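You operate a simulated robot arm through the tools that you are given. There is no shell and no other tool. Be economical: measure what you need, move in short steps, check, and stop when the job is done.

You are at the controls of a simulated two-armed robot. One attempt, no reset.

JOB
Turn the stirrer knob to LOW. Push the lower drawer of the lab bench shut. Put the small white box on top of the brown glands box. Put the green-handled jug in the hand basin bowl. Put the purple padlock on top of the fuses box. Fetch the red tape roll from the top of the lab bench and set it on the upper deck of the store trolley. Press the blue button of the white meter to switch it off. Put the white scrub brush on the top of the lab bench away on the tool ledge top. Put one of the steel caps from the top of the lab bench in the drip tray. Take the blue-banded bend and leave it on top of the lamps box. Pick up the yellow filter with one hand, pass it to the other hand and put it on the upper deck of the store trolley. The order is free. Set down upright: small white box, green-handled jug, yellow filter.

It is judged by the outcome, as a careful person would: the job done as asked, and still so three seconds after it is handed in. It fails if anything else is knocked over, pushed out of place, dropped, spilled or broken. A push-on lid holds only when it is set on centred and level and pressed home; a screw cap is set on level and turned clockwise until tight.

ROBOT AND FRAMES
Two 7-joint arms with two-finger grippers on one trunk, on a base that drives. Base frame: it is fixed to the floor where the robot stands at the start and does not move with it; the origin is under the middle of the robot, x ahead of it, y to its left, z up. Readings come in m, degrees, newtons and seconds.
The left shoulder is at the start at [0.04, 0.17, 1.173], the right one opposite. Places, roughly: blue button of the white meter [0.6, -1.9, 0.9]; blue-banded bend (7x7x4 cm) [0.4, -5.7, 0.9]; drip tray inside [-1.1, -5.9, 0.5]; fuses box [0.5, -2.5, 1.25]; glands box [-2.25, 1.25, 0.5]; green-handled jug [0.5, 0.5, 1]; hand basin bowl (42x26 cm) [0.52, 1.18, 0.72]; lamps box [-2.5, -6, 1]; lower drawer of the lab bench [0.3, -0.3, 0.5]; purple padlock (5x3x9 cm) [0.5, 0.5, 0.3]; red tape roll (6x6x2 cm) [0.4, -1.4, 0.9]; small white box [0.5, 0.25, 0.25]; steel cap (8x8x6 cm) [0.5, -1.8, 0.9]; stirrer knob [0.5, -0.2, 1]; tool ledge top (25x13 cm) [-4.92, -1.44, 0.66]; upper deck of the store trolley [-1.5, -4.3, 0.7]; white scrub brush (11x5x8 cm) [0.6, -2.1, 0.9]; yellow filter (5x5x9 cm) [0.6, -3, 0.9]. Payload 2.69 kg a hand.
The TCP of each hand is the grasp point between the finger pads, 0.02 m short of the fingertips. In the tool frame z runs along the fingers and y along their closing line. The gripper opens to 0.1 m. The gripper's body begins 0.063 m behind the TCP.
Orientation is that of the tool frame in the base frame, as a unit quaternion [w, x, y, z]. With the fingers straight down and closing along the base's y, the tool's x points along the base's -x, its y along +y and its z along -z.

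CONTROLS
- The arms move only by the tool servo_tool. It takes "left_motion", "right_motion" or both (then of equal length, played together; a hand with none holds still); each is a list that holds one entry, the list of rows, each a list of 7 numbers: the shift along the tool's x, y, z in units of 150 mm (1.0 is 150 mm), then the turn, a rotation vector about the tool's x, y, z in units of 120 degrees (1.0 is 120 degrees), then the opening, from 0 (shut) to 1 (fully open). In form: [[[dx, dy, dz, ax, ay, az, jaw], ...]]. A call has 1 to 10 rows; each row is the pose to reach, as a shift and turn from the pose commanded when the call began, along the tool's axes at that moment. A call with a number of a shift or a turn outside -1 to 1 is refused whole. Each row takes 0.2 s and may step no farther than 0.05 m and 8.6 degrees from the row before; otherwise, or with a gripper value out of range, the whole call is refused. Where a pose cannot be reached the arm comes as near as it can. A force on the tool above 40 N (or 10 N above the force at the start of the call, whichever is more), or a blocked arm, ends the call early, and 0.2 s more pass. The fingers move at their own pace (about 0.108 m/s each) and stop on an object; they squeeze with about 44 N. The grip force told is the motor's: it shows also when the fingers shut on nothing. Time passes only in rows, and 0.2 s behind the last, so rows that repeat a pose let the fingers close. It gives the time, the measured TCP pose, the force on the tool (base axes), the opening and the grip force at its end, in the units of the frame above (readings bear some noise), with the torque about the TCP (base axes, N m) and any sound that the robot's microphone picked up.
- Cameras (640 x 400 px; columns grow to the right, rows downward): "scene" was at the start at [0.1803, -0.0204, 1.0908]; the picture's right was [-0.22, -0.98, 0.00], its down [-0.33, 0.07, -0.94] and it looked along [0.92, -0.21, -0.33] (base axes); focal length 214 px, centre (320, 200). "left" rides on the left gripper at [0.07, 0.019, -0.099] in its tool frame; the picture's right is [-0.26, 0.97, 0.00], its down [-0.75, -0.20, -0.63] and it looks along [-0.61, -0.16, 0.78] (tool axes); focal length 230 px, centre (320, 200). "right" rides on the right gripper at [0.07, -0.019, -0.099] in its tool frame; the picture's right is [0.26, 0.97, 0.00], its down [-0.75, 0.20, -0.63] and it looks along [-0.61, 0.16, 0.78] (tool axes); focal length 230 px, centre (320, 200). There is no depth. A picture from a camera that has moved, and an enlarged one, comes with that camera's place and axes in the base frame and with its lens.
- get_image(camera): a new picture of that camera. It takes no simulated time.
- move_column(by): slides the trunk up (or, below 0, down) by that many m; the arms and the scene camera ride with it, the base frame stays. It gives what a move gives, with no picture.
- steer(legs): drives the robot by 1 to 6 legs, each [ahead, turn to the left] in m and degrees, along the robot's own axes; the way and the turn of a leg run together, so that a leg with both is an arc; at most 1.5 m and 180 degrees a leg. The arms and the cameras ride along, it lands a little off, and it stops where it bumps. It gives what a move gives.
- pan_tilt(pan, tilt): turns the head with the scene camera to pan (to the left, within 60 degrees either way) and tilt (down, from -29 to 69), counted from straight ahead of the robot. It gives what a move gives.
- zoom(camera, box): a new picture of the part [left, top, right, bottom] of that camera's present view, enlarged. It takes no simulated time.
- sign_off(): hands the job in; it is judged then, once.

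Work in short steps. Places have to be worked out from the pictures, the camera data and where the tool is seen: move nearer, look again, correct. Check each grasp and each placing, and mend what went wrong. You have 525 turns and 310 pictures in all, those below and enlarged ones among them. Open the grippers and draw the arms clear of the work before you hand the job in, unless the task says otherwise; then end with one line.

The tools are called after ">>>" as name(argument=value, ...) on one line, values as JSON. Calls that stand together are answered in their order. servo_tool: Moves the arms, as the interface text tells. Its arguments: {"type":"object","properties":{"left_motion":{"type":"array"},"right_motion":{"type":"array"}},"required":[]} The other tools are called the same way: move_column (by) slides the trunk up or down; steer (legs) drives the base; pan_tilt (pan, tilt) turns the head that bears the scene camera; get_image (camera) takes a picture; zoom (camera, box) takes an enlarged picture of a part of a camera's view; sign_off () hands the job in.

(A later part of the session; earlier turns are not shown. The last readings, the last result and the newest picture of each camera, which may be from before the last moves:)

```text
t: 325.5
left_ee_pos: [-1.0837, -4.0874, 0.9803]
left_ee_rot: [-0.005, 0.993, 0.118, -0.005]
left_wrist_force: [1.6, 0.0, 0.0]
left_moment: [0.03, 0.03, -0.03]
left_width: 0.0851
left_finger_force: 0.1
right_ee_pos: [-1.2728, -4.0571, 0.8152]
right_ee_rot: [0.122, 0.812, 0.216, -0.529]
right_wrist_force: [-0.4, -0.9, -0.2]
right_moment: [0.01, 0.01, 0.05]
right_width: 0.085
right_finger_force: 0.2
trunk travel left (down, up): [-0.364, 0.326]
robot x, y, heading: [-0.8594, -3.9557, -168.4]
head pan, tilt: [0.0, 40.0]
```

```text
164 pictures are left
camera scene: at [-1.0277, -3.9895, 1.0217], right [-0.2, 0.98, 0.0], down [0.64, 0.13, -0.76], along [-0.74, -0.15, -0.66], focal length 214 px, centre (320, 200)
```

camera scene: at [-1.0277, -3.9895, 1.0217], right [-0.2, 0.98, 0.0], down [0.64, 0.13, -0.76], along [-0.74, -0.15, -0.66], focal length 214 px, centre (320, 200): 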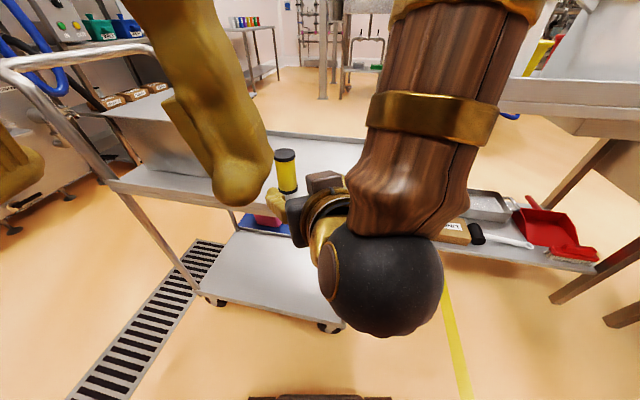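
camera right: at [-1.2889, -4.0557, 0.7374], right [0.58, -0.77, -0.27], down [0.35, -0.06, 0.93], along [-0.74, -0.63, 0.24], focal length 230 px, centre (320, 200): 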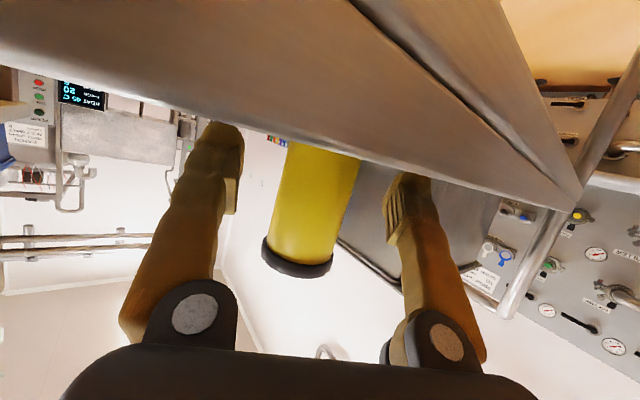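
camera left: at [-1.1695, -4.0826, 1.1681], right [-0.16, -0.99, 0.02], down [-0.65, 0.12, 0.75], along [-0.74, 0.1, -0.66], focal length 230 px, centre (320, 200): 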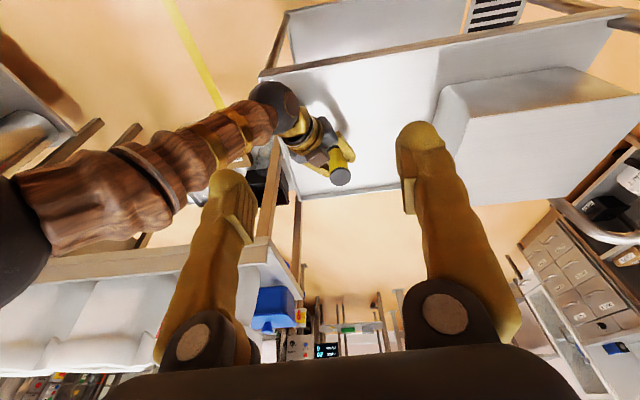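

Filter placed. Back away, then restore the right hand toward vertical.

>>> steer(legs=[[-0.3, 0]])

>>> servo_tool(right_motion=[[[0, 0, 0, 0, 0.07, 0, 0.85], [-0.1, 0, 0, 0, 0.14, 0, 0.85], [-0.2, 0, 0, 0, 0.21, 0, 0.85], [-0.3, 0, 0, 0, 0.28, 0, 0.85], [-0.4, 0, 0, 0, 0.35, 0, 0.85], [-0.5, 0, 0, 0, 0.42, 0, 0.85], [-0.6, 0, 0, 0, 0.49, 0, 0.85], [-0.7, 0, 0, 0, 0.53, 0, 0.85]]])

>>> get_image(camera="scene")

```text
t: 326.7
left_ee_pos: [-1.0222, -4.0739, 0.9845]
left_ee_rot: [-0.005, 0.993, 0.119, -0.018]
left_wrist_force: [-2.1, 0.5, -0.8]
left_moment: [0.01, -0.21, 0.04]
left_width: 0.0851
left_finger_force: 0.1
right_ee_pos: [-1.204, -4.0445, 0.8106]
right_ee_rot: [0.125, 0.815, 0.214, -0.524]
right_wrist_force: [-3.6, -0.5, 1.5]
right_moment: [-0.01, -0.12, 0.2]
right_width: 0.085
right_finger_force: 0.0
trunk travel left (down, up): [-0.364, 0.326]
robot x, y, heading: [-0.7688, -3.9343, -168.4]
head pan, tilt: [0.0, 40.0]
stopped in leg 1: the robot was blocked; the commanded pose is now the measured one
```

```text
t: 328.5
left_ee_pos: [-0.9936, -4.0701, 0.986]
left_ee_rot: [-0.004, 0.993, 0.12, -0.022]
left_wrist_force: [0.7, 0.8, 0.0]
left_moment: [0.0, 0.0, -0.02]
left_width: 0.0849
left_finger_force: 0.0
right_ee_pos: [-1.2155, -4.0624, 0.9177]
right_ee_rot: [-0.007, 0.968, 0.251, -0.027]
right_wrist_force: [-0.3, 0.1, 0.6]
right_moment: [-0.02, 0.0, 0.0]
right_width: 0.0849
right_finger_force: 0.0
trunk travel left (down, up): [-0.364, 0.326]
robot x, y, heading: [-0.7687, -3.9372, -168.0]
head pan, tilt: [0.0, 40.0]
```

```text
163 pictures are left
camera scene: at [-0.9388, -3.9707, 1.0216], right [-0.21, 0.98, 0.0], down [0.64, 0.13, -0.76], along [-0.74, -0.16, -0.66], focal length 214 px, centre (320, 200)
```

scene: 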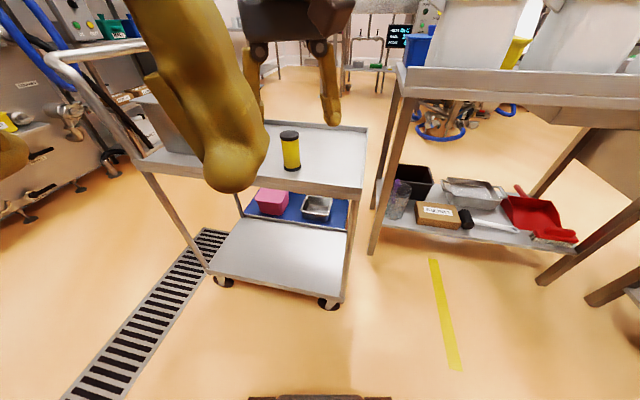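

Nothing visible blocks; retry backing away.

>>> steer(legs=[[-0.2, 0]])

>>> zoom(camera="scene", box=[220, 100, 400, 240])

```text
t: 329.7
left_ee_pos: [-0.9208, -4.0516, 0.9871]
left_ee_rot: [-0.007, 0.993, 0.118, -0.025]
left_wrist_force: [-4.5, 0.2, -1.1]
left_moment: [0.01, -0.32, 0.01]
left_width: 0.085
left_finger_force: 0.1
right_ee_pos: [-1.1353, -4.0434, 0.9044]
right_ee_rot: [-0.007, 0.969, 0.247, -0.015]
right_wrist_force: [-3.3, -0.2, -0.9]
right_moment: [0.03, -0.28, -0.04]
right_width: 0.0852
right_finger_force: 0.1
trunk travel left (down, up): [-0.364, 0.326]
robot x, y, heading: [-0.6728, -3.9123, -168.1]
head pan, tilt: [0.0, 40.0]
stopped in leg 1: the robot was blocked; the commanded pose is now the measured one
```

```text
2.86 times, centred on (310, 170) of scene
camera zoom: at [-0.8529, -3.9529, 1.0188], right [-0.2, 0.98, 0.0], down [0.65, 0.14, -0.74], along [-0.73, -0.15, -0.67], focal length 613 px, centre (349, 286)
```

zoom: 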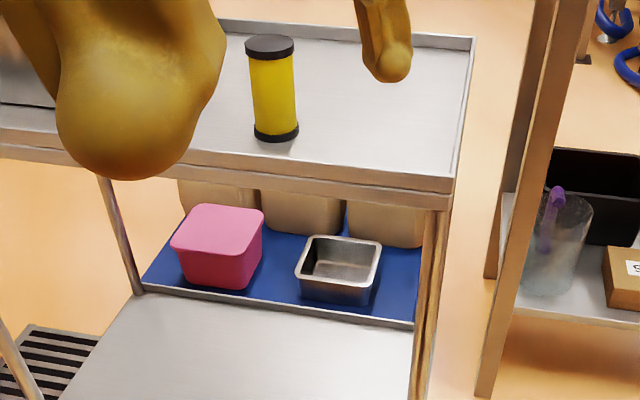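

Likely the left arm is jammed against my own body; extend it forward and outward.

>>> servo_tool(left_motion=[[[-0.2, 0.1, 0, 0, 0, 0, 0.85], [-0.4, 0.25, 0, 0, 0, 0, 0.85], [-0.6, 0.4, 0, 0, 0, 0, 0.85], [-0.8, 0.55, 0, 0, 0, 0, 0.85], [-1.0, 0.7, 0, 0, 0, 0, 0.85]]], right_motion=[[[0, -0.15, 0, 0, 0, 0, 0.85], [0, -0.3, 0, 0, 0, 0, 0.85], [0, -0.45, 0, 0, 0, 0, 0.85], [0, -0.6, 0, 0, 0, 0, 0.85], [0, -0.8, 0, 0, 0, 0, 0.85]]])

>>> steer(legs=[[-0.2, 0], [0, -90]])

>>> pan_tilt(pan=0, tilt=10)

>>> get_image(camera="scene")

```text
t: 330.9
left_ee_pos: [-1.0231, -4.1852, 1.0008]
left_ee_rot: [-0.006, 0.992, 0.117, -0.035]
left_wrist_force: [-0.9, -0.6, -0.5]
left_moment: [0.02, -0.11, 0.01]
left_width: 0.0848
left_finger_force: 0.0
right_ee_pos: [-1.1759, -3.9324, 0.9183]
right_ee_rot: [-0.006, 0.968, 0.25, -0.024]
right_wrist_force: [-2.7, -0.2, -1.3]
right_moment: [0.01, -0.12, -0.02]
right_width: 0.0848
right_finger_force: 0.0
trunk travel left (down, up): [-0.364, 0.326]
robot x, y, heading: [-0.6655, -3.9129, -168.3]
head pan, tilt: [0.0, 40.0]
```

```text
t: 336.5
left_ee_pos: [-0.7341, -3.5185, 1.0063]
left_ee_rot: [-0.032, 0.777, -0.628, -0.025]
left_wrist_force: [0.5, 0.6, 0.6]
left_moment: [0.0, 0.01, 0.0]
left_width: 0.0848
left_finger_force: 0.1
right_ee_pos: [-0.4789, -3.3722, 0.9228]
right_ee_rot: [-0.027, 0.854, -0.519, -0.016]
right_wrist_force: [0.3, -0.3, 1.3]
right_moment: [-0.02, -0.01, 0.02]
right_width: 0.0851
right_finger_force: 0.1
trunk travel left (down, up): [-0.364, 0.326]
robot x, y, heading: [-0.4839, -3.8727, 100.5]
head pan, tilt: [0.0, 40.0]
```

```text
t: 337.5
left_ee_pos: [-0.7308, -3.535, 1.0125]
left_ee_rot: [-0.037, 0.777, -0.628, -0.03]
left_wrist_force: [0.1, 0.1, 0.1]
left_moment: [0.01, 0.04, 0.0]
left_width: 0.085
left_finger_force: 0.0
right_ee_pos: [-0.4758, -3.3858, 0.9315]
right_ee_rot: [-0.032, 0.854, -0.519, -0.021]
right_wrist_force: [-0.7, -0.1, -0.6]
right_moment: [0.0, 0.0, 0.03]
right_width: 0.0848
right_finger_force: 0.1
trunk travel left (down, up): [-0.364, 0.326]
robot x, y, heading: [-0.4801, -3.8744, 100.4]
head pan, tilt: [0.0, 10.0]
```

```text
161 pictures are left
camera scene: at [-0.5158, -3.6946, 1.0691], right [0.98, 0.18, 0.0], down [0.03, -0.19, -0.98], along [-0.18, 0.97, -0.19], focal length 214 px, centre (320, 200)
```

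scene: 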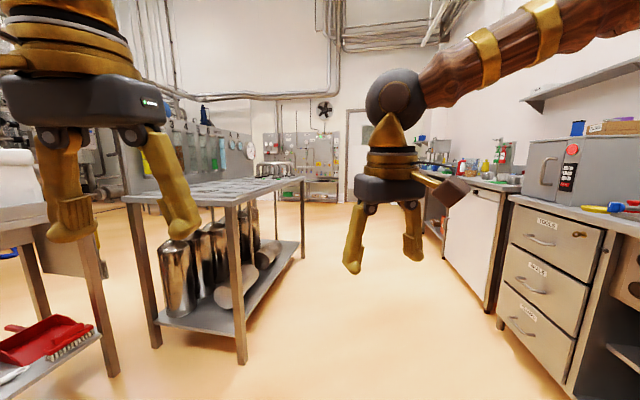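

Good, freed. Drive along the corridor to y≈-2.0 and face the bench.

>>> steer(legs=[[0, -10], [1.0, 0], [0.85, 0], [0, -90]])

>>> move_column(by=0.12)

>>> pan_tilt(pan=0, tilt=15)

>>> get_image(camera="scene")

```text
t: 351.4
left_ee_pos: [-0.1158, -1.8346, 1.0111]
left_ee_rot: [0.048, -0.021, 0.999, -0.008]
left_wrist_force: [0.3, 0.0, 0.3]
left_moment: [0.0, 0.0, 0.0]
left_width: 0.0848
left_finger_force: 0.0
right_ee_pos: [-0.0101, -2.111, 0.9313]
right_ee_rot: [0.037, -0.156, 0.987, -0.011]
right_wrist_force: [-0.9, 0.0, -0.4]
right_moment: [0.02, 0.0, -0.01]
right_width: 0.0849
right_finger_force: 0.1
trunk travel left (down, up): [-0.364, 0.326]
robot x, y, heading: [-0.4952, -2.0134, 0.6]
head pan, tilt: [0.0, 10.0]
```

```text
t: 352.9
left_ee_pos: [-0.1313, -1.8343, 1.1374]
left_ee_rot: [0.055, -0.022, 0.998, -0.009]
left_wrist_force: [-0.2, -0.4, 0.1]
left_moment: [0.05, 0.02, -0.01]
left_width: 0.085
left_finger_force: 0.0
right_ee_pos: [-0.025, -2.1093, 1.0571]
right_ee_rot: [0.044, -0.155, 0.987, -0.012]
right_wrist_force: [0.2, -0.8, 0.9]
right_moment: [0.02, 0.01, -0.03]
right_width: 0.0849
right_finger_force: 0.1
trunk travel left (down, up): [-0.484, 0.206]
robot x, y, heading: [-0.4922, -2.0123, 0.8]
head pan, tilt: [0.0, 10.0]
```

```text
t: 353.5
left_ee_pos: [-0.1314, -1.8348, 1.1381]
left_ee_rot: [0.055, -0.021, 0.998, -0.009]
left_wrist_force: [0.1, -0.1, -0.3]
left_moment: [0.01, 0.02, 0.0]
left_width: 0.0851
left_finger_force: 0.1
right_ee_pos: [-0.0242, -2.1118, 1.0582]
right_ee_rot: [0.044, -0.155, 0.987, -0.012]
right_wrist_force: [1.2, -0.3, -0.6]
right_moment: [-0.01, 0.0, 0.03]
right_width: 0.0847
right_finger_force: 0.0
trunk travel left (down, up): [-0.484, 0.206]
robot x, y, heading: [-0.4947, -2.0088, 0.7]
head pan, tilt: [0.0, 15.0]
```

```text
160 pictures are left
camera scene: at [-0.3068, -2.0088, 1.181], right [0.01, -1.0, 0.0], down [-0.28, 0.0, -0.96], along [0.96, 0.01, -0.28], focal length 214 px, centre (320, 200)
```

scene: 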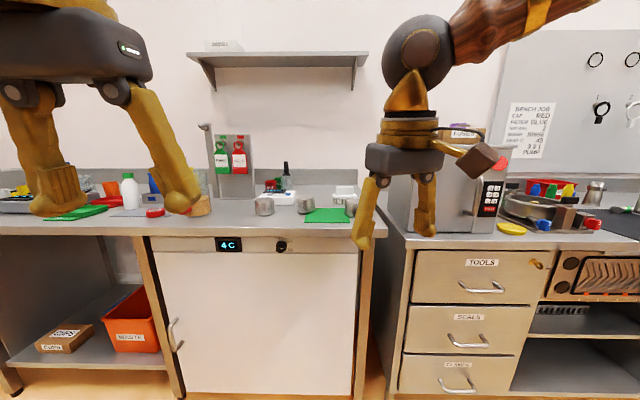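

>>> zoom(camera="scene", box=[190, 150, 380, 240])

```text
3.37 times, centred on (285, 195) of scene
camera zoom: at [-0.3068, -2.0088, 1.181], right [0.01, -1.0, 0.0], down [-0.28, 0.0, -0.96], along [0.96, 0.01, -0.28], focal length 722 px, centre (438, 217)
```

zoom: 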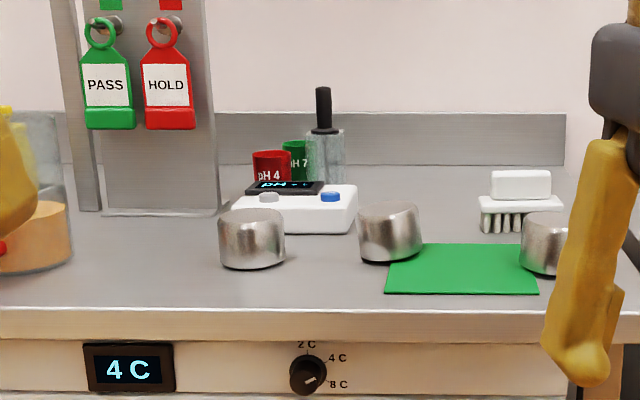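

Targets: blue button ≈(0.65,-1.85,0.93), caps at (0.52,-1.77),(0.55,-1.94),(0.51,-2.13), brush ≈(0.655,-2.11). Adjust arms and drive in for the button press with the left hand.

>>> servo_tool(left_motion=[[[0, 0, 0, 0, -0.06, 0.02, 0.3], [0, 0, -0.1, 0, -0.117, 0.02, 0], [0, 0, -0.2, 0, -0.117, 0.02, 0], [0, 0, -0.2, 0, -0.117, 0.02, 0]]], right_motion=[[[0.15, -0.12, -0.1, 0, 0, 0, 0.85], [0.3, -0.25, -0.2, 0, 0, 0, 0.85], [0.45, -0.37, -0.3, 0, 0, 0, 0.85], [0.6, -0.5, -0.4, 0, 0, 0, 0.85]]])

>>> steer(legs=[[0.54, -0.7]])

>>> get_image(camera="left")

```text
t: 354.5
left_ee_pos: [-0.1377, -1.8361, 1.1621]
left_ee_rot: [0.17, -0.001, 0.986, -0.004]
left_wrist_force: [-0.7, -0.2, 0.4]
left_moment: [0.04, -0.01, -0.02]
left_width: 0.0
left_finger_force: 29.1
left hand out of reach, approached as far as the arm can: row 2
right_ee_pos: [-0.0954, -2.2106, 1.1166]
right_ee_rot: [0.045, -0.156, 0.987, -0.012]
right_wrist_force: [0.4, 0.7, -0.1]
right_moment: [0.02, -0.04, 0.02]
right_width: 0.0848
right_finger_force: 0.0
trunk travel left (down, up): [-0.484, 0.206]
robot x, y, heading: [-0.4925, -2.0143, 0.7]
head pan, tilt: [0.0, 15.0]
```

```text
t: 357.7
left_ee_pos: [0.4106, -1.8319, 1.1606]
left_ee_rot: [0.169, 0.004, 0.986, -0.006]
left_wrist_force: [-0.2, 0.4, -0.1]
left_moment: [0.02, 0.02, 0.02]
left_width: 0.0
left_finger_force: 29.1
right_ee_pos: [0.4487, -2.2081, 1.1162]
right_ee_rot: [0.045, -0.15, 0.988, -0.012]
right_wrist_force: [1.4, -0.1, 0.7]
right_moment: [0.01, 0.04, 0.01]
right_width: 0.0848
right_finger_force: 0.2
trunk travel left (down, up): [-0.484, 0.206]
robot x, y, heading: [0.0534, -2.0057, 0.2]
head pan, tilt: [0.0, 15.0]
```

```text
158 pictures are left
camera left: at [0.3114, -1.8125, 1.2308], right [0.25, 0.96, 0.08], down [0.5, -0.2, 0.85], along [0.83, -0.18, -0.53], focal length 230 px, centre (320, 200)
```

left: 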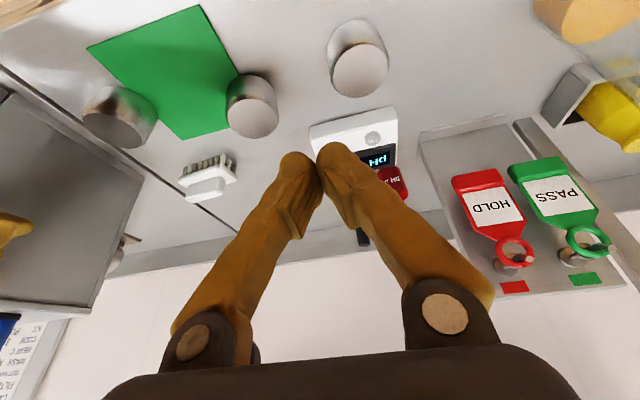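

The fingers hide the button; use the right camera to triangulate it.

>>> get_image(camera="right")

>>> pan_tilt(pan=15, tilt=25)

>>> zoom(camera="scene", box=[200, 100, 400, 250])

```text
157 pictures are left
camera right: at [0.3775, -2.2456, 1.2101], right [-0.53, 0.85, -0.06], down [0.6, 0.42, 0.68], along [0.6, 0.33, -0.73], focal length 230 px, centre (320, 200)
```

right: 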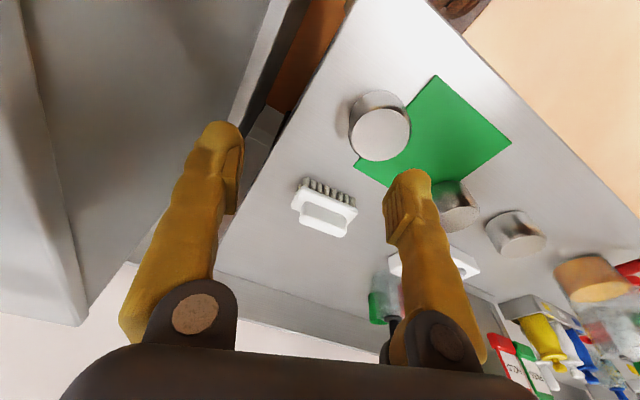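

```text
t: 358.4
left_ee_pos: [0.384, -1.8324, 1.1479]
left_ee_rot: [0.144, 0.004, 0.99, -0.006]
left_wrist_force: [-0.4, 0.8, 0.4]
left_moment: [-0.03, 0.0, 0.01]
left_width: 0.0
left_finger_force: 29.1
right_ee_pos: [0.4298, -2.2082, 1.1219]
right_ee_rot: [0.053, -0.15, 0.987, -0.014]
right_wrist_force: [0.3, -0.2, 0.1]
right_moment: [0.03, 0.01, -0.02]
right_width: 0.085
right_finger_force: 0.0
trunk travel left (down, up): [-0.484, 0.206]
robot x, y, heading: [0.0552, -2.0077, 0.3]
head pan, tilt: [15.0, 25.0]
```

```text
2.67 times, centred on (300, 175) of scene
camera zoom: at [0.2321, -1.9825, 1.165], right [0.26, -0.97, 0.0], down [-0.42, -0.11, -0.9], along [0.87, 0.24, -0.44], focal length 572 px, centre (373, 267)
```

zoom: 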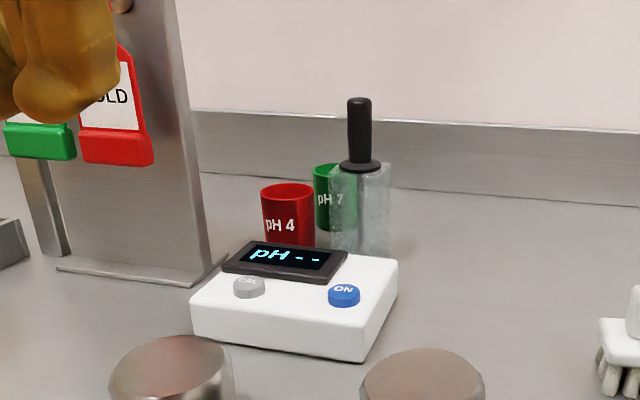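

Button "ON" ≈ (0.645,-1.847,0.93). Move the left (closed) fingers toward it.

>>> servo_tool(left_motion=[[[-0.15, -0.03, 0.15, 0, 0, 0, 0], [-0.3, -0.05, 0.3, 0, 0, 0, 0], [-0.45, -0.08, 0.45, 0, 0, 0, 0], [-0.6, -0.1, 0.6, 0, 0, 0, 0], [-0.8, -0.1, 0.75, 0, 0, 0, 0], [-0.9, -0.1, 0.8, 0, 0, 0, 0]]])

>>> zoom(camera="scene", box=[200, 100, 400, 250])

```text
t: 359.8
left_ee_pos: [0.5627, -1.8511, 1.1006]
left_ee_rot: [0.176, 0.003, 0.984, -0.006]
left_wrist_force: [1.1, -0.2, -0.1]
left_moment: [-0.02, -0.01, -0.01]
left_width: 0.0
left_finger_force: 29.5
right_ee_pos: [0.4308, -2.2083, 1.1229]
right_ee_rot: [0.053, -0.149, 0.987, -0.013]
right_wrist_force: [-0.2, -0.5, -0.3]
right_moment: [-0.02, 0.01, 0.01]
right_width: 0.085
right_finger_force: 0.1
trunk travel left (down, up): [-0.484, 0.206]
robot x, y, heading: [0.0491, -2.0124, 0.2]
head pan, tilt: [15.0, 25.0]
```

```text
2.67 times, centred on (300, 175) of scene
camera zoom: at [0.2327, -1.9825, 1.1648], right [0.26, -0.97, 0.0], down [-0.42, -0.11, -0.9], along [0.87, 0.24, -0.44], focal length 572 px, centre (373, 267)
```

zoom: 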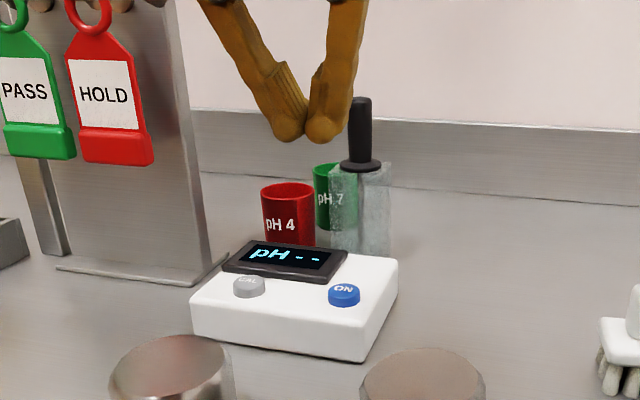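

>>> servo_tool(left_motion=[[[-0.1, 0.05, 0.2, 0, 0, 0, 0], [-0.15, 0.05, 0.45, 0, 0, 0, 0], [-0.2, 0.05, 0.7, 0, 0, 0, 0], [-0.206, 0.05, 0.87, 0, 0, 0, 0], [-0.206, 0.05, 0.87, 0, 0, 0, 0]]])

>>> zoom(camera="scene", box=[230, 130, 370, 230])

```text
t: 361.0
left_ee_pos: [0.635, -1.8445, 0.9889]
left_ee_rot: [0.177, 0.004, 0.984, -0.005]
left_wrist_force: [-0.3, 0.1, 0.5]
left_moment: [-0.02, -0.01, 0.0]
left_width: 0.0
left_finger_force: 29.5
right_ee_pos: [0.4302, -2.2081, 1.1225]
right_ee_rot: [0.053, -0.15, 0.987, -0.014]
right_wrist_force: [0.3, 0.2, 0.0]
right_moment: [-0.02, 0.0, 0.02]
right_width: 0.0852
right_finger_force: 0.1
trunk travel left (down, up): [-0.484, 0.206]
robot x, y, heading: [0.0518, -2.0067, 0.0]
head pan, tilt: [15.0, 25.0]
```

```text
4.00 times, centred on (300, 180) of scene
camera zoom: at [0.2326, -1.9825, 1.1649], right [0.26, -0.97, 0.0], down [-0.42, -0.11, -0.9], along [0.87, 0.24, -0.44], focal length 858 px, centre (400, 280)
```

zoom: 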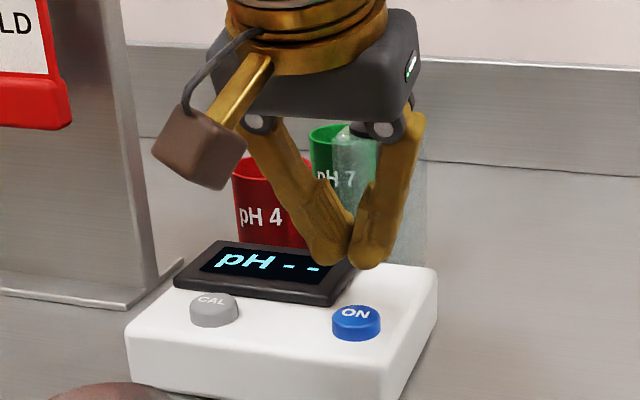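

Fingertips are right above the button. Press down gently.

>>> servo_tool(left_motion=[[[0.0, -0.02, 0.07, 0, 0, 0, 0], [0.03, -0.02, 0.14, 0, 0, 0, 0], [0.05, -0.02, 0.19, 0, 0, 0, 0], [0.06, -0.02, 0.225, 0, 0, 0, 0], [0.07, -0.02, 0.25, 0, 0, 0, 0]]])

>>> zoom(camera="scene", box=[230, 130, 370, 230])

```text
t: 362.1
left_ee_pos: [0.6265, -1.847, 0.9682]
left_ee_rot: [0.19, 0.003, 0.982, -0.006]
left_wrist_force: [-0.1, -0.2, -0.1]
left_moment: [-0.01, 0.02, 0.01]
left_width: 0.0
left_finger_force: 29.7
right_ee_pos: [0.4122, -2.2089, 1.1289]
right_ee_rot: [0.062, -0.151, 0.986, -0.015]
right_wrist_force: [-0.3, 0.5, 0.3]
right_moment: [0.04, -0.03, 0.01]
right_width: 0.0852
right_finger_force: 0.0
trunk travel left (down, up): [-0.484, 0.206]
robot x, y, heading: [0.0501, -2.005, 0.3]
head pan, tilt: [15.0, 25.0]
stopped in row 5 (left hand): the force on the tool passed its limit at 44 N (the readings are from after the stop); the commanded pose is now the measured one
```

```text
4.00 times, centred on (300, 180) of scene
camera zoom: at [0.2325, -1.9826, 1.1646], right [0.26, -0.97, 0.0], down [-0.42, -0.11, -0.9], along [0.87, 0.24, -0.44], focal length 858 px, centre (400, 280)
```

zoom: 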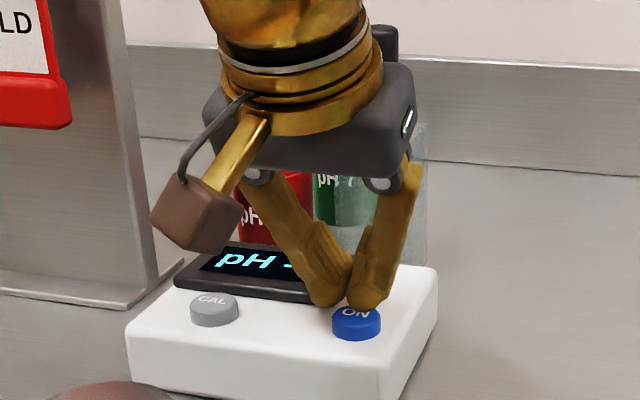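

It pressed with ~44 N. Raise and check the display.

>>> servo_tool(left_motion=[[[-0.05, 0, -0.15, 0, 0, 0, 0], [-0.1, 0, -0.35, 0, 0, 0, 0], [-0.1, 0, -0.6, 0, 0, 0, 0]]])

>>> zoom(camera="scene", box=[230, 130, 370, 230])

```text
t: 362.9
left_ee_pos: [0.6078, -1.8431, 1.0581]
left_ee_rot: [0.19, 0.004, 0.982, -0.006]
left_wrist_force: [-0.3, 0.4, 0.9]
left_moment: [0.01, 0.0, -0.02]
left_width: 0.0001
left_finger_force: 29.3
right_ee_pos: [0.412, -2.2083, 1.1276]
right_ee_rot: [0.062, -0.151, 0.986, -0.015]
right_wrist_force: [0.3, -0.3, 0.7]
right_moment: [-0.02, 0.0, 0.01]
right_width: 0.0851
right_finger_force: 0.0
trunk travel left (down, up): [-0.484, 0.206]
robot x, y, heading: [0.0532, -2.0094, 0.1]
head pan, tilt: [15.0, 25.0]
```

```text
4.00 times, centred on (300, 180) of scene
camera zoom: at [0.2315, -1.9824, 1.165], right [0.26, -0.97, 0.0], down [-0.42, -0.11, -0.9], along [0.87, 0.24, -0.44], focal length 858 px, centre (400, 280)
```

zoom: 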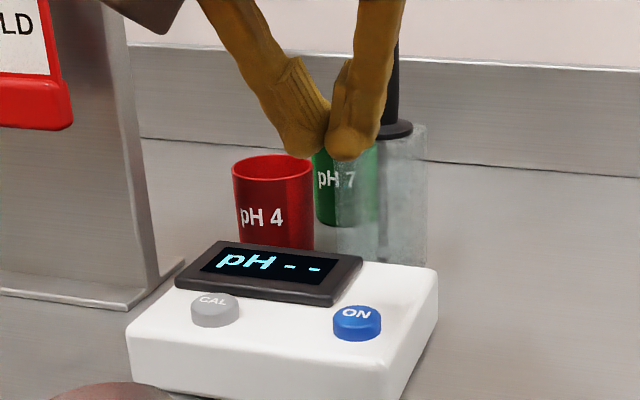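

Not switched off: contact was slightly behind the button. Look from the left camera with opened-up view.

>>> get_image(camera="left")

```text
151 pictures are left
camera left: at [0.5058, -1.8242, 1.123], right [0.25, 0.96, 0.09], down [0.46, -0.2, 0.87], along [0.85, -0.17, -0.49], focal length 230 px, centre (320, 200)
```

left: 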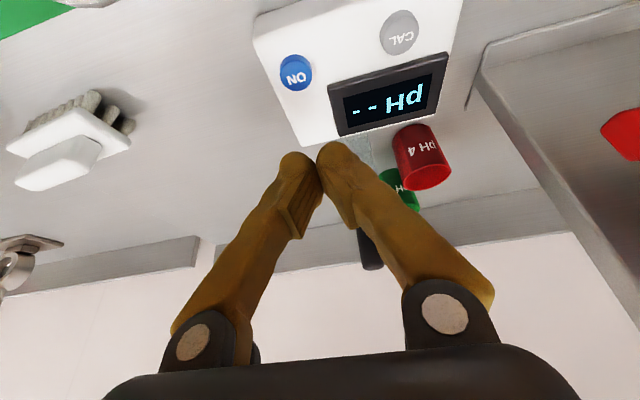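

Triangulated: button at (0.607,-1.854,0.951). Move above it and press.

>>> servo_tool(left_motion=[[[0.1, -0.07, 0.12, 0, 0, 0, 0], [0.205, -0.073, 0.349, 0, 0, 0, 0], [0.23, -0.073, 0.41, 0, 0, 0, 0], [0.25, -0.073, 0.46, 0, 0, 0, 0], [0.265, -0.073, 0.495, 0, 0, 0, 0], [0.275, -0.073, 0.52, 0, 0, 0, 0]]])

>>> zoom(camera="scene", box=[230, 130, 370, 230])

```text
t: 364.3
left_ee_pos: [0.5976, -1.8567, 0.9692]
left_ee_rot: [0.189, 0.004, 0.982, -0.005]
left_wrist_force: [-0.7, -0.7, 0.8]
left_moment: [0.02, 0.02, 0.0]
left_width: 0.0001
left_finger_force: 29.7
right_ee_pos: [0.4124, -2.2087, 1.1286]
right_ee_rot: [0.061, -0.15, 0.987, -0.014]
right_wrist_force: [-0.1, -0.3, 0.6]
right_moment: [-0.03, -0.03, 0.03]
right_width: 0.0851
right_finger_force: 0.1
trunk travel left (down, up): [-0.484, 0.206]
robot x, y, heading: [0.0549, -2.0095, 0.0]
head pan, tilt: [15.0, 25.0]
```

```text
4.00 times, centred on (300, 180) of scene
camera zoom: at [0.2329, -1.9823, 1.1648], right [0.26, -0.97, 0.0], down [-0.42, -0.11, -0.9], along [0.87, 0.24, -0.44], focal length 858 px, centre (400, 280)
```

zoom: 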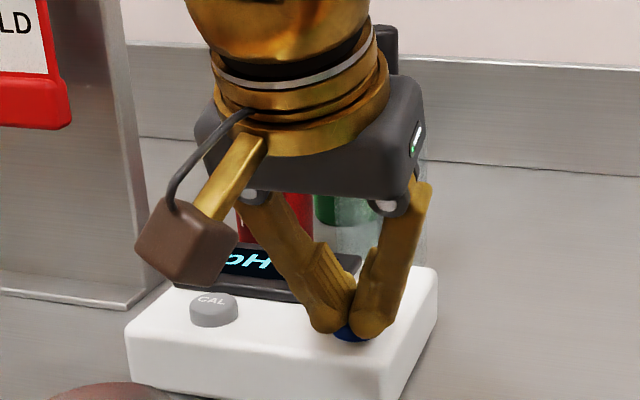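

Tips are on the button. Push a further 1.5 cm in small steps.

>>> servo_tool(left_motion=[[[0.01, 0, 0.025, 0, 0, 0, 0], [0.02, 0, 0.05, 0, 0, 0, 0], [0.03, 0, 0.075, 0, 0, 0, 0], [0.04, 0, 0.1, 0, 0, 0, 0]]])

>>> zoom(camera="scene", box=[230, 130, 370, 230])

```text
t: 365.3
left_ee_pos: [0.5974, -1.8574, 0.9577]
left_ee_rot: [0.195, 0.004, 0.981, -0.005]
left_wrist_force: [-10.9, 3.5, 34.7]
left_moment: [0.24, 0.19, -0.01]
left_width: 0.0
left_finger_force: 29.7
right_ee_pos: [0.4093, -2.2095, 1.1303]
right_ee_rot: [0.063, -0.15, 0.987, -0.014]
right_wrist_force: [0.3, -0.3, -0.1]
right_moment: [-0.02, 0.02, -0.05]
right_width: 0.0851
right_finger_force: 0.1
trunk travel left (down, up): [-0.484, 0.206]
robot x, y, heading: [0.0517, -2.0049, 0.1]
head pan, tilt: [15.0, 25.0]
heard: click
```

```text
4.00 times, centred on (300, 180) of scene
camera zoom: at [0.2286, -1.9828, 1.1659], right [0.26, -0.97, 0.0], down [-0.42, -0.11, -0.9], along [0.87, 0.24, -0.43], focal length 858 px, centre (400, 280)
```

zoom: 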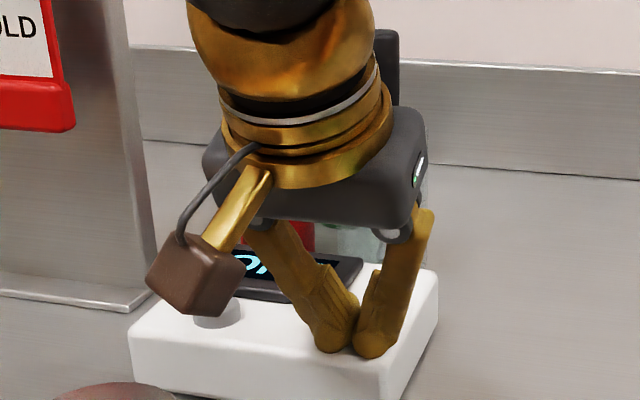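

Heard a click. Raise and check the display.

>>> servo_tool(left_motion=[[[-0.05, 0, -0.15, 0, 0, 0, 0], [-0.1, 0, -0.4, 0, 0, 0, 0], [-0.15, 0, -0.7, 0, 0, 0, 0], [-0.15, 0, -0.95, 0, 0, 0, 0]]])

>>> zoom(camera="scene", box=[230, 130, 370, 230])

```text
t: 366.3
left_ee_pos: [0.5648, -1.8539, 1.0951]
left_ee_rot: [0.189, 0.003, 0.982, -0.005]
left_wrist_force: [-0.4, 0.9, 0.2]
left_moment: [0.0, 0.0, 0.01]
left_width: 0.0002
left_finger_force: 29.7
right_ee_pos: [0.4118, -2.2095, 1.1282]
right_ee_rot: [0.062, -0.149, 0.987, -0.015]
right_wrist_force: [0.1, -0.1, 0.2]
right_moment: [-0.02, -0.01, -0.01]
right_width: 0.0847
right_finger_force: 0.1
trunk travel left (down, up): [-0.484, 0.206]
robot x, y, heading: [0.0575, -2.0066, -0.0]
head pan, tilt: [15.0, 25.0]
```

```text
4.00 times, centred on (300, 180) of scene
camera zoom: at [0.2315, -1.9824, 1.165], right [0.26, -0.97, 0.0], down [-0.42, -0.11, -0.9], along [0.87, 0.24, -0.44], focal length 858 px, centre (400, 280)
```

zoom: 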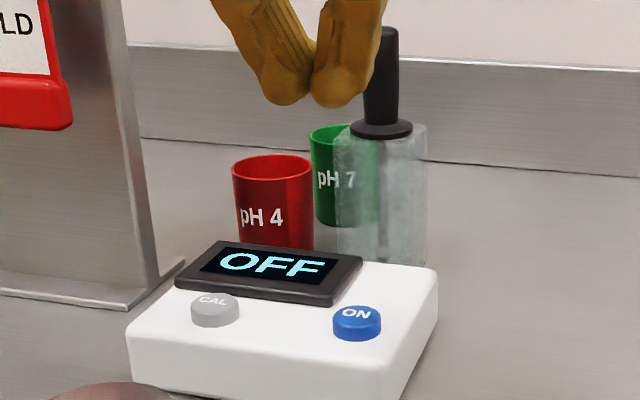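

The meter is OFF. Next the steel cap: pull the left hand back, open it and make it vertical to view the caps.

>>> servo_tool(left_motion=[[[0.25, 0.1, 0, 0, 0.06, 0, 0.5], [0.5, 0.2, 0, 0, 0.12, 0, 1], [0.75, 0.3, 0, 0, 0.183, 0, 1], [0.9, 0.4, -0.1, 0, 0.183, 0, 1]]])

>>> get_image(camera="left")

```text
t: 367.3
left_ee_pos: [0.4329, -1.7936, 1.0575]
left_ee_rot: [-0.002, 0.005, 1.0, -0.006]
left_wrist_force: [0.1, 0.5, 0.5]
left_moment: [-0.01, 0.0, 0.0]
left_width: 0.0999
left_finger_force: 0.1
right_ee_pos: [0.412, -2.2079, 1.129]
right_ee_rot: [0.062, -0.151, 0.986, -0.015]
right_wrist_force: [0.3, 0.3, 0.1]
right_moment: [-0.01, -0.05, 0.0]
right_width: 0.0849
right_finger_force: 0.0
trunk travel left (down, up): [-0.484, 0.206]
robot x, y, heading: [0.0544, -2.0058, -0.1]
head pan, tilt: [15.0, 25.0]
```

```text
147 pictures are left
camera left: at [0.364, -1.7735, 1.1558], right [0.27, 0.96, -0.01], down [0.75, -0.2, 0.63], along [0.6, -0.18, -0.78], focal length 230 px, centre (320, 200)
```

left: 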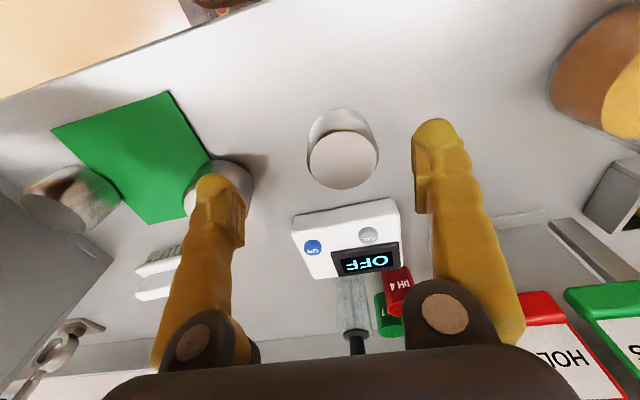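

Cap 1 top centre ≈ (0.490,-1.787,0.92), 8 cm wide. Move above it and partly down.

>>> servo_tool(left_motion=[[[-0.2, 0.02, 0, 0, 0, 0, 1], [-0.38, 0.044, 0, 0, 0, 0, 1], [-0.38, 0.044, 0.25, 0, 0, 0, 1], [-0.38, 0.044, 0.5, 0, 0, 0, 1], [-0.38, 0.044, 0.5, 0, 0, 0, 1]]])

>>> get_image(camera="left")

```text
t: 368.5
left_ee_pos: [0.4929, -1.7916, 0.9803]
left_ee_rot: [-0.001, 0.004, 1.0, -0.005]
left_wrist_force: [-0.1, 0.4, -0.3]
left_moment: [0.01, -0.02, -0.02]
left_width: 0.0998
left_finger_force: 0.0
right_ee_pos: [0.4123, -2.2087, 1.1279]
right_ee_rot: [0.062, -0.149, 0.987, -0.015]
right_wrist_force: [0.0, -0.8, -0.3]
right_moment: [0.04, 0.01, -0.03]
right_width: 0.0851
right_finger_force: 0.0
trunk travel left (down, up): [-0.484, 0.206]
robot x, y, heading: [0.0534, -2.0066, 0.3]
head pan, tilt: [15.0, 25.0]
```

```text
146 pictures are left
camera left: at [0.4229, -1.7707, 1.0788], right [0.27, 0.96, -0.01], down [0.75, -0.2, 0.63], along [0.61, -0.18, -0.78], focal length 230 px, centre (320, 200)
```

left: 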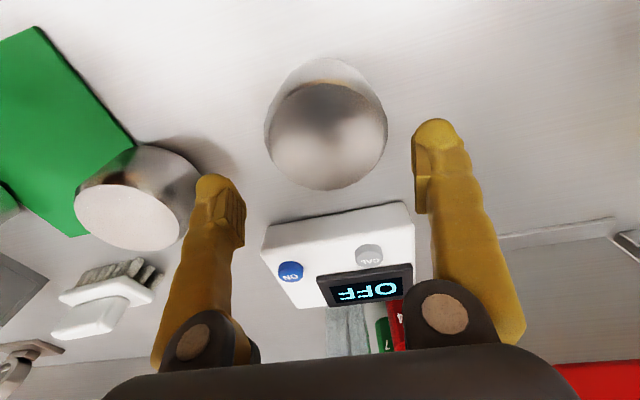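

Fine-adjust and descend to TCP z≈0.912, then close.

>>> servo_tool(left_motion=[[[0.03, 0.04, 0.0, 0, 0, 0, 1], [0.03, 0.04, 0.15, 0, 0, 0, 1], [0.03, 0.04, 0.3, 0, 0, 0, 1], [0.03, 0.04, 0.44, 0, 0, 0, 1], [0.03, 0.04, 0.44, 0, 0, 0, 1]]])

>>> get_image(camera="left")

```text
t: 369.7
left_ee_pos: [0.4847, -1.7845, 0.9164]
left_ee_rot: [0.0, 0.005, 1.0, -0.004]
left_wrist_force: [-4.0, 1.9, 32.1]
left_moment: [1.85, 0.08, 0.24]
left_width: 0.1002
left_finger_force: 0.1
right_ee_pos: [0.4108, -2.2091, 1.1287]
right_ee_rot: [0.063, -0.15, 0.987, -0.016]
right_wrist_force: [0.0, -1.2, -0.8]
right_moment: [0.01, -0.01, 0.0]
right_width: 0.0852
right_finger_force: 0.1
trunk travel left (down, up): [-0.484, 0.206]
robot x, y, heading: [0.0547, -2.0103, -0.1]
head pan, tilt: [15.0, 25.0]
```

```text
145 pictures are left
camera left: at [0.4147, -1.7652, 1.0147], right [0.27, 0.96, -0.01], down [0.75, -0.2, 0.63], along [0.61, -0.17, -0.77], focal length 230 px, centre (320, 200)
```

left: 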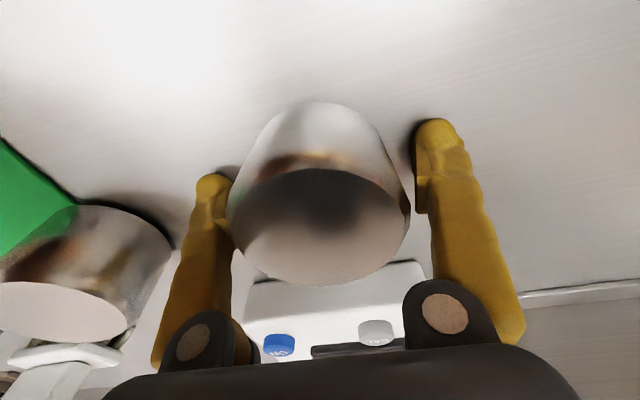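

Fingertips touch the bench (z≈0.895) around the cap. Raise 3 mm and close.

>>> servo_tool(left_motion=[[[0, 0, -0.03, 0, 0, 0, 1], [0, 0, -0.03, 0, 0, 0, 0.6], [0, 0, -0.03, 0, 0, 0, 0.5], [0, 0, -0.03, 0, 0, 0, 0.5], [0, 0, -0.2, 0, 0, 0, 0.5], [0, 0, -0.45, 0, 0, 0, 0.5], [0, 0, -0.75, 0, 0, 0, 0.5], [0, 0, -1.0, 0, 0, 0, 0.5]]])

>>> get_image(camera="left")

```text
t: 371.5
left_ee_pos: [0.4847, -1.7825, 1.0639]
left_ee_rot: [-0.003, 0.003, 1.0, -0.005]
left_wrist_force: [0.2, -1.0, -0.9]
left_moment: [-0.01, -0.04, -0.01]
left_width: 0.0799
left_finger_force: 43.5
right_ee_pos: [0.4126, -2.2087, 1.1282]
right_ee_rot: [0.062, -0.15, 0.987, -0.016]
right_wrist_force: [-0.7, 0.2, -0.5]
right_moment: [-0.02, -0.01, 0.01]
right_width: 0.0852
right_finger_force: 0.0
trunk travel left (down, up): [-0.484, 0.206]
robot x, y, heading: [0.0523, -2.0061, 0.1]
head pan, tilt: [15.0, 25.0]
```

```text
144 pictures are left
camera left: at [0.4152, -1.7624, 1.1625], right [0.27, 0.96, -0.01], down [0.75, -0.2, 0.63], along [0.6, -0.18, -0.78], focal length 230 px, centre (320, 200)
```

left: 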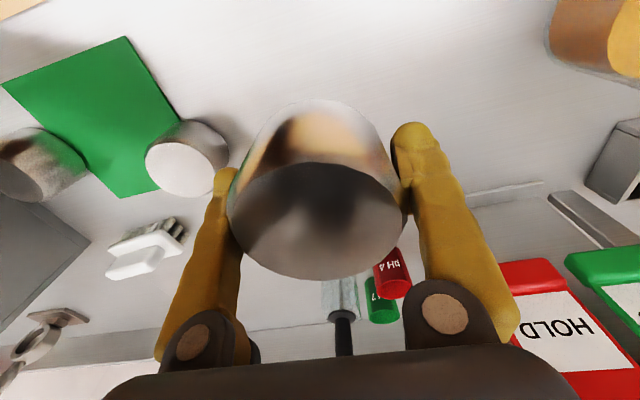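

Cap held. Back away and move to the tape roll (y≈-1.4).

>>> steer(legs=[[-0.4, 0], [0, 90], [0.78, 0], [0, -90]])

>>> pan_tilt(pan=-10, tilt=25)

>>> get_image(camera="scene")

```text
t: 385.8
left_ee_pos: [0.1099, -1.0313, 1.0638]
left_ee_rot: [-0.001, 0.038, 0.999, -0.005]
left_wrist_force: [0.6, 0.5, -1.2]
left_moment: [0.0, 0.01, 0.0]
left_width: 0.0796
left_finger_force: 44.3
right_ee_pos: [0.0093, -1.4523, 1.1284]
right_ee_rot: [0.06, -0.116, 0.991, -0.017]
right_wrist_force: [-0.2, -0.1, -0.2]
right_moment: [-0.03, -0.01, -0.03]
right_width: 0.0851
right_finger_force: 0.1
trunk travel left (down, up): [-0.484, 0.206]
robot x, y, heading: [-0.3363, -1.213, -3.7]
head pan, tilt: [15.0, 25.0]
```

```text
t: 386.6
left_ee_pos: [0.0932, -1.0282, 1.0688]
left_ee_rot: [0.005, 0.038, 0.999, -0.005]
left_wrist_force: [0.1, -0.4, -1.2]
left_moment: [-0.05, 0.01, 0.0]
left_width: 0.0793
left_finger_force: 43.8
right_ee_pos: [-0.0088, -1.4511, 1.1332]
right_ee_rot: [0.069, -0.118, 0.99, -0.019]
right_wrist_force: [0.3, 0.1, -0.1]
right_moment: [0.0, 0.01, -0.02]
right_width: 0.0851
right_finger_force: 0.1
trunk travel left (down, up): [-0.484, 0.206]
robot x, y, heading: [-0.3392, -1.2143, -3.7]
head pan, tilt: [-10.0, 25.0]
```

```text
143 pictures are left
camera scene: at [-0.1553, -1.2419, 1.1646], right [-0.24, -0.97, 0.0], down [-0.43, 0.1, -0.9], along [0.87, -0.21, -0.44], focal length 214 px, centre (320, 200)
```

scene: 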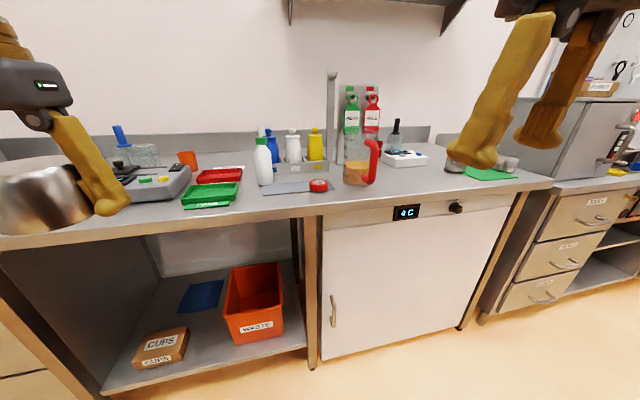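

>>> zoom(camera="scene", box=[250, 120, 400, 210])

```text
4.27 times, centred on (325, 165) of scene
camera zoom: at [-0.1553, -1.2419, 1.1646], right [-0.24, -0.97, 0.0], down [-0.43, 0.1, -0.9], along [0.87, -0.21, -0.44], focal length 915 px, centre (299, 349)
```

zoom: 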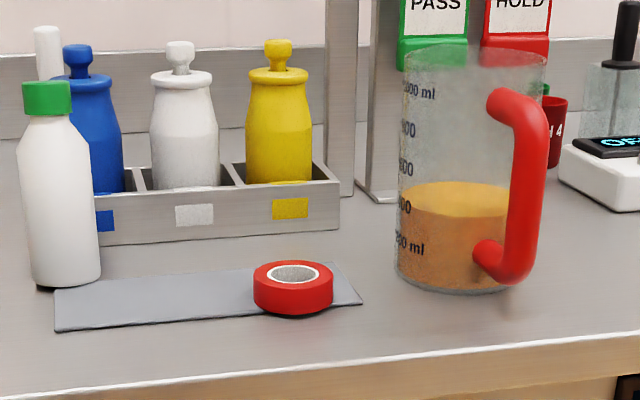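

Tape roll ≈ (0.46,-1.386). Straighten the right hand and drive in.

>>> servo_tool(right_motion=[[[0, 0, 0, -0.01, 0.03, 0.05, 0.85], [0, 0, 0, -0.018, 0.066, 0.1, 0.85], [0, 0, 0, -0.018, 0.066, 0.113, 0.85], [0, 0, 0.1, -0.018, 0.066, 0.113, 0.85]]])

>>> steer(legs=[[0.32, 3.7]])

>>> get_image(camera="right")

```text
t: 387.6
left_ee_pos: [0.0935, -1.0303, 1.069]
left_ee_rot: [0.006, 0.038, 0.999, -0.004]
left_wrist_force: [0.6, 0.6, -0.9]
left_moment: [-0.02, 0.02, -0.01]
left_width: 0.0793
left_finger_force: 44.3
right_ee_pos: [-0.0064, -1.4502, 1.1171]
right_ee_rot: [-0.001, 0.001, 1.0, 0.0]
right_wrist_force: [0.0, 0.3, 0.4]
right_moment: [-0.01, 0.0, -0.03]
right_width: 0.0852
right_finger_force: 0.1
trunk travel left (down, up): [-0.484, 0.206]
robot x, y, heading: [-0.337, -1.2164, -3.7]
head pan, tilt: [-10.0, 25.0]
```

```text
t: 389.8
left_ee_pos: [0.4017, -1.0221, 1.0697]
left_ee_rot: [0.006, 0.013, 1.0, -0.006]
left_wrist_force: [0.7, 0.5, -1.3]
left_moment: [0.01, 0.01, 0.02]
left_width: 0.0793
left_finger_force: 43.7
right_ee_pos: [0.3244, -1.4462, 1.1186]
right_ee_rot: [0.0, -0.024, 1.0, 0.0]
right_wrist_force: [-0.4, -0.1, -0.9]
right_moment: [0.02, 0.02, 0.01]
right_width: 0.085
right_finger_force: 0.0
trunk travel left (down, up): [-0.484, 0.206]
robot x, y, heading: [-0.0168, -1.2303, -0.5]
head pan, tilt: [-10.0, 25.0]
```

```text
141 pictures are left
camera right: at [0.2545, -1.4686, 1.218], right [-0.3, 0.95, 0.0], down [0.74, 0.24, 0.63], along [0.6, 0.19, -0.78], focal length 230 px, centre (320, 200)
```

right: 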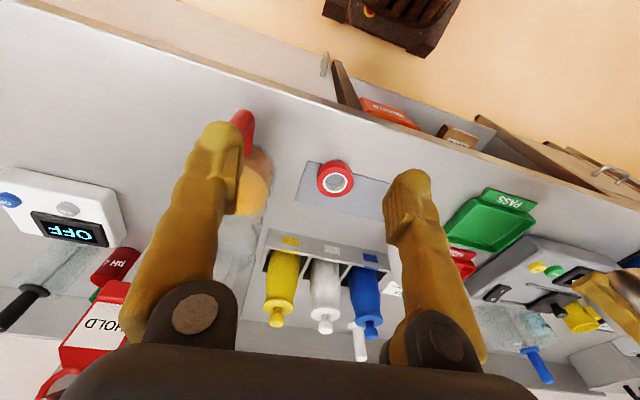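

Tape at ≈(0.445,-1.382). Move over it laterally first, then forward and down.

>>> servo_tool(right_motion=[[[0, 0.2, 0, 0, 0, 0, 0.85], [-0.1, 0.39, 0, 0, 0, 0, 0.85], [-0.4, 0.39, 0, 0, 0, 0, 0.85], [-0.7, 0.39, 0.0, 0, 0, 0.02, 0.85], [-0.8, 0.39, 0.25, 0, 0, 0.02, 0.85], [-0.8, 0.39, 0.55, 0, 0, 0.02, 0.85], [-0.8, 0.39, 0.55, 0, 0, 0.02, 0.85]]])

>>> get_image(camera="right")

```text
t: 391.4
left_ee_pos: [0.3848, -1.0206, 1.0758]
left_ee_rot: [0.015, 0.013, 1.0, -0.005]
left_wrist_force: [0.1, -0.6, -1.1]
left_moment: [-0.05, -0.03, 0.0]
left_width: 0.0792
left_finger_force: 44.1
right_ee_pos: [0.4231, -1.3821, 1.0459]
right_ee_rot: [0.008, -0.004, 1.0, 0.0]
right_wrist_force: [0.8, 0.2, -0.3]
right_moment: [0.02, 0.0, 0.0]
right_width: 0.0847
right_finger_force: 0.0
trunk travel left (down, up): [-0.484, 0.206]
robot x, y, heading: [-0.0172, -1.2275, -0.8]
head pan, tilt: [-10.0, 25.0]
```

```text
140 pictures are left
camera right: at [0.3513, -1.4011, 1.1437], right [-0.27, 0.96, 0.0], down [0.74, 0.21, 0.64], along [0.62, 0.17, -0.77], focal length 230 px, centre (320, 200)
```

right: 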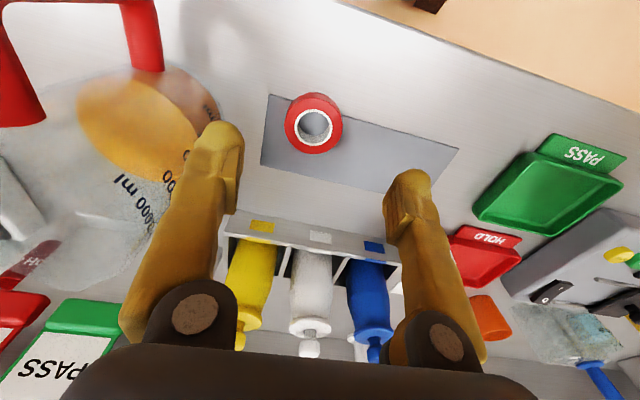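

Aligned. Descend onto the tape roll and grasp.

>>> servo_tool(right_motion=[[[-0.05, -0.01, 0.2, 0, 0, 0, 0.85], [-0.09, -0.01, 0.4, 0, 0, 0, 0.85], [-0.09, -0.01, 0.6, 0, 0, 0, 0.85], [-0.09, -0.01, 0.75, 0, 0, 0, 0.85], [-0.09, -0.01, 0.82, 0, 0, 0, 0.85], [-0.09, -0.01, 0.82, 0, 0, 0, 0.85]]])

>>> get_image(camera="right")

```text
t: 392.8
left_ee_pos: [0.3838, -1.0203, 1.0777]
left_ee_rot: [0.016, 0.013, 1.0, -0.005]
left_wrist_force: [-0.6, -0.1, -0.7]
left_moment: [-0.01, 0.01, 0.02]
left_width: 0.079
left_finger_force: 44.0
right_ee_pos: [0.4407, -1.3827, 0.9218]
right_ee_rot: [0.009, -0.003, 1.0, 0.001]
right_wrist_force: [-1.3, -2.6, 26.5]
right_moment: [-0.47, 0.21, 0.0]
right_width: 0.0852
right_finger_force: 0.0
trunk travel left (down, up): [-0.484, 0.206]
robot x, y, heading: [-0.0171, -1.2258, -0.8]
head pan, tilt: [-10.0, 25.0]
```

```text
139 pictures are left
camera right: at [0.3687, -1.4009, 1.02], right [-0.26, 0.96, 0.0], down [0.74, 0.2, 0.65], along [0.62, 0.17, -0.76], focal length 230 px, centre (320, 200)
```

right: 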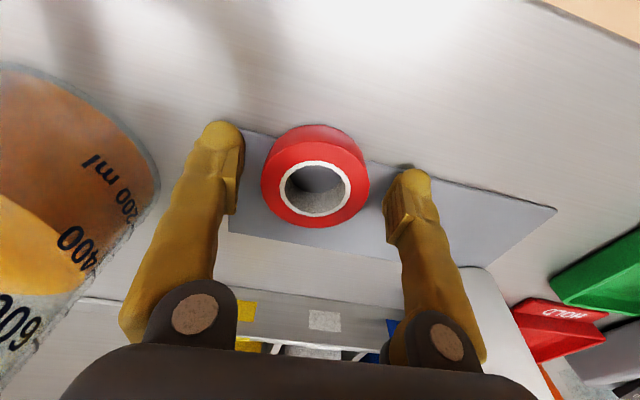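

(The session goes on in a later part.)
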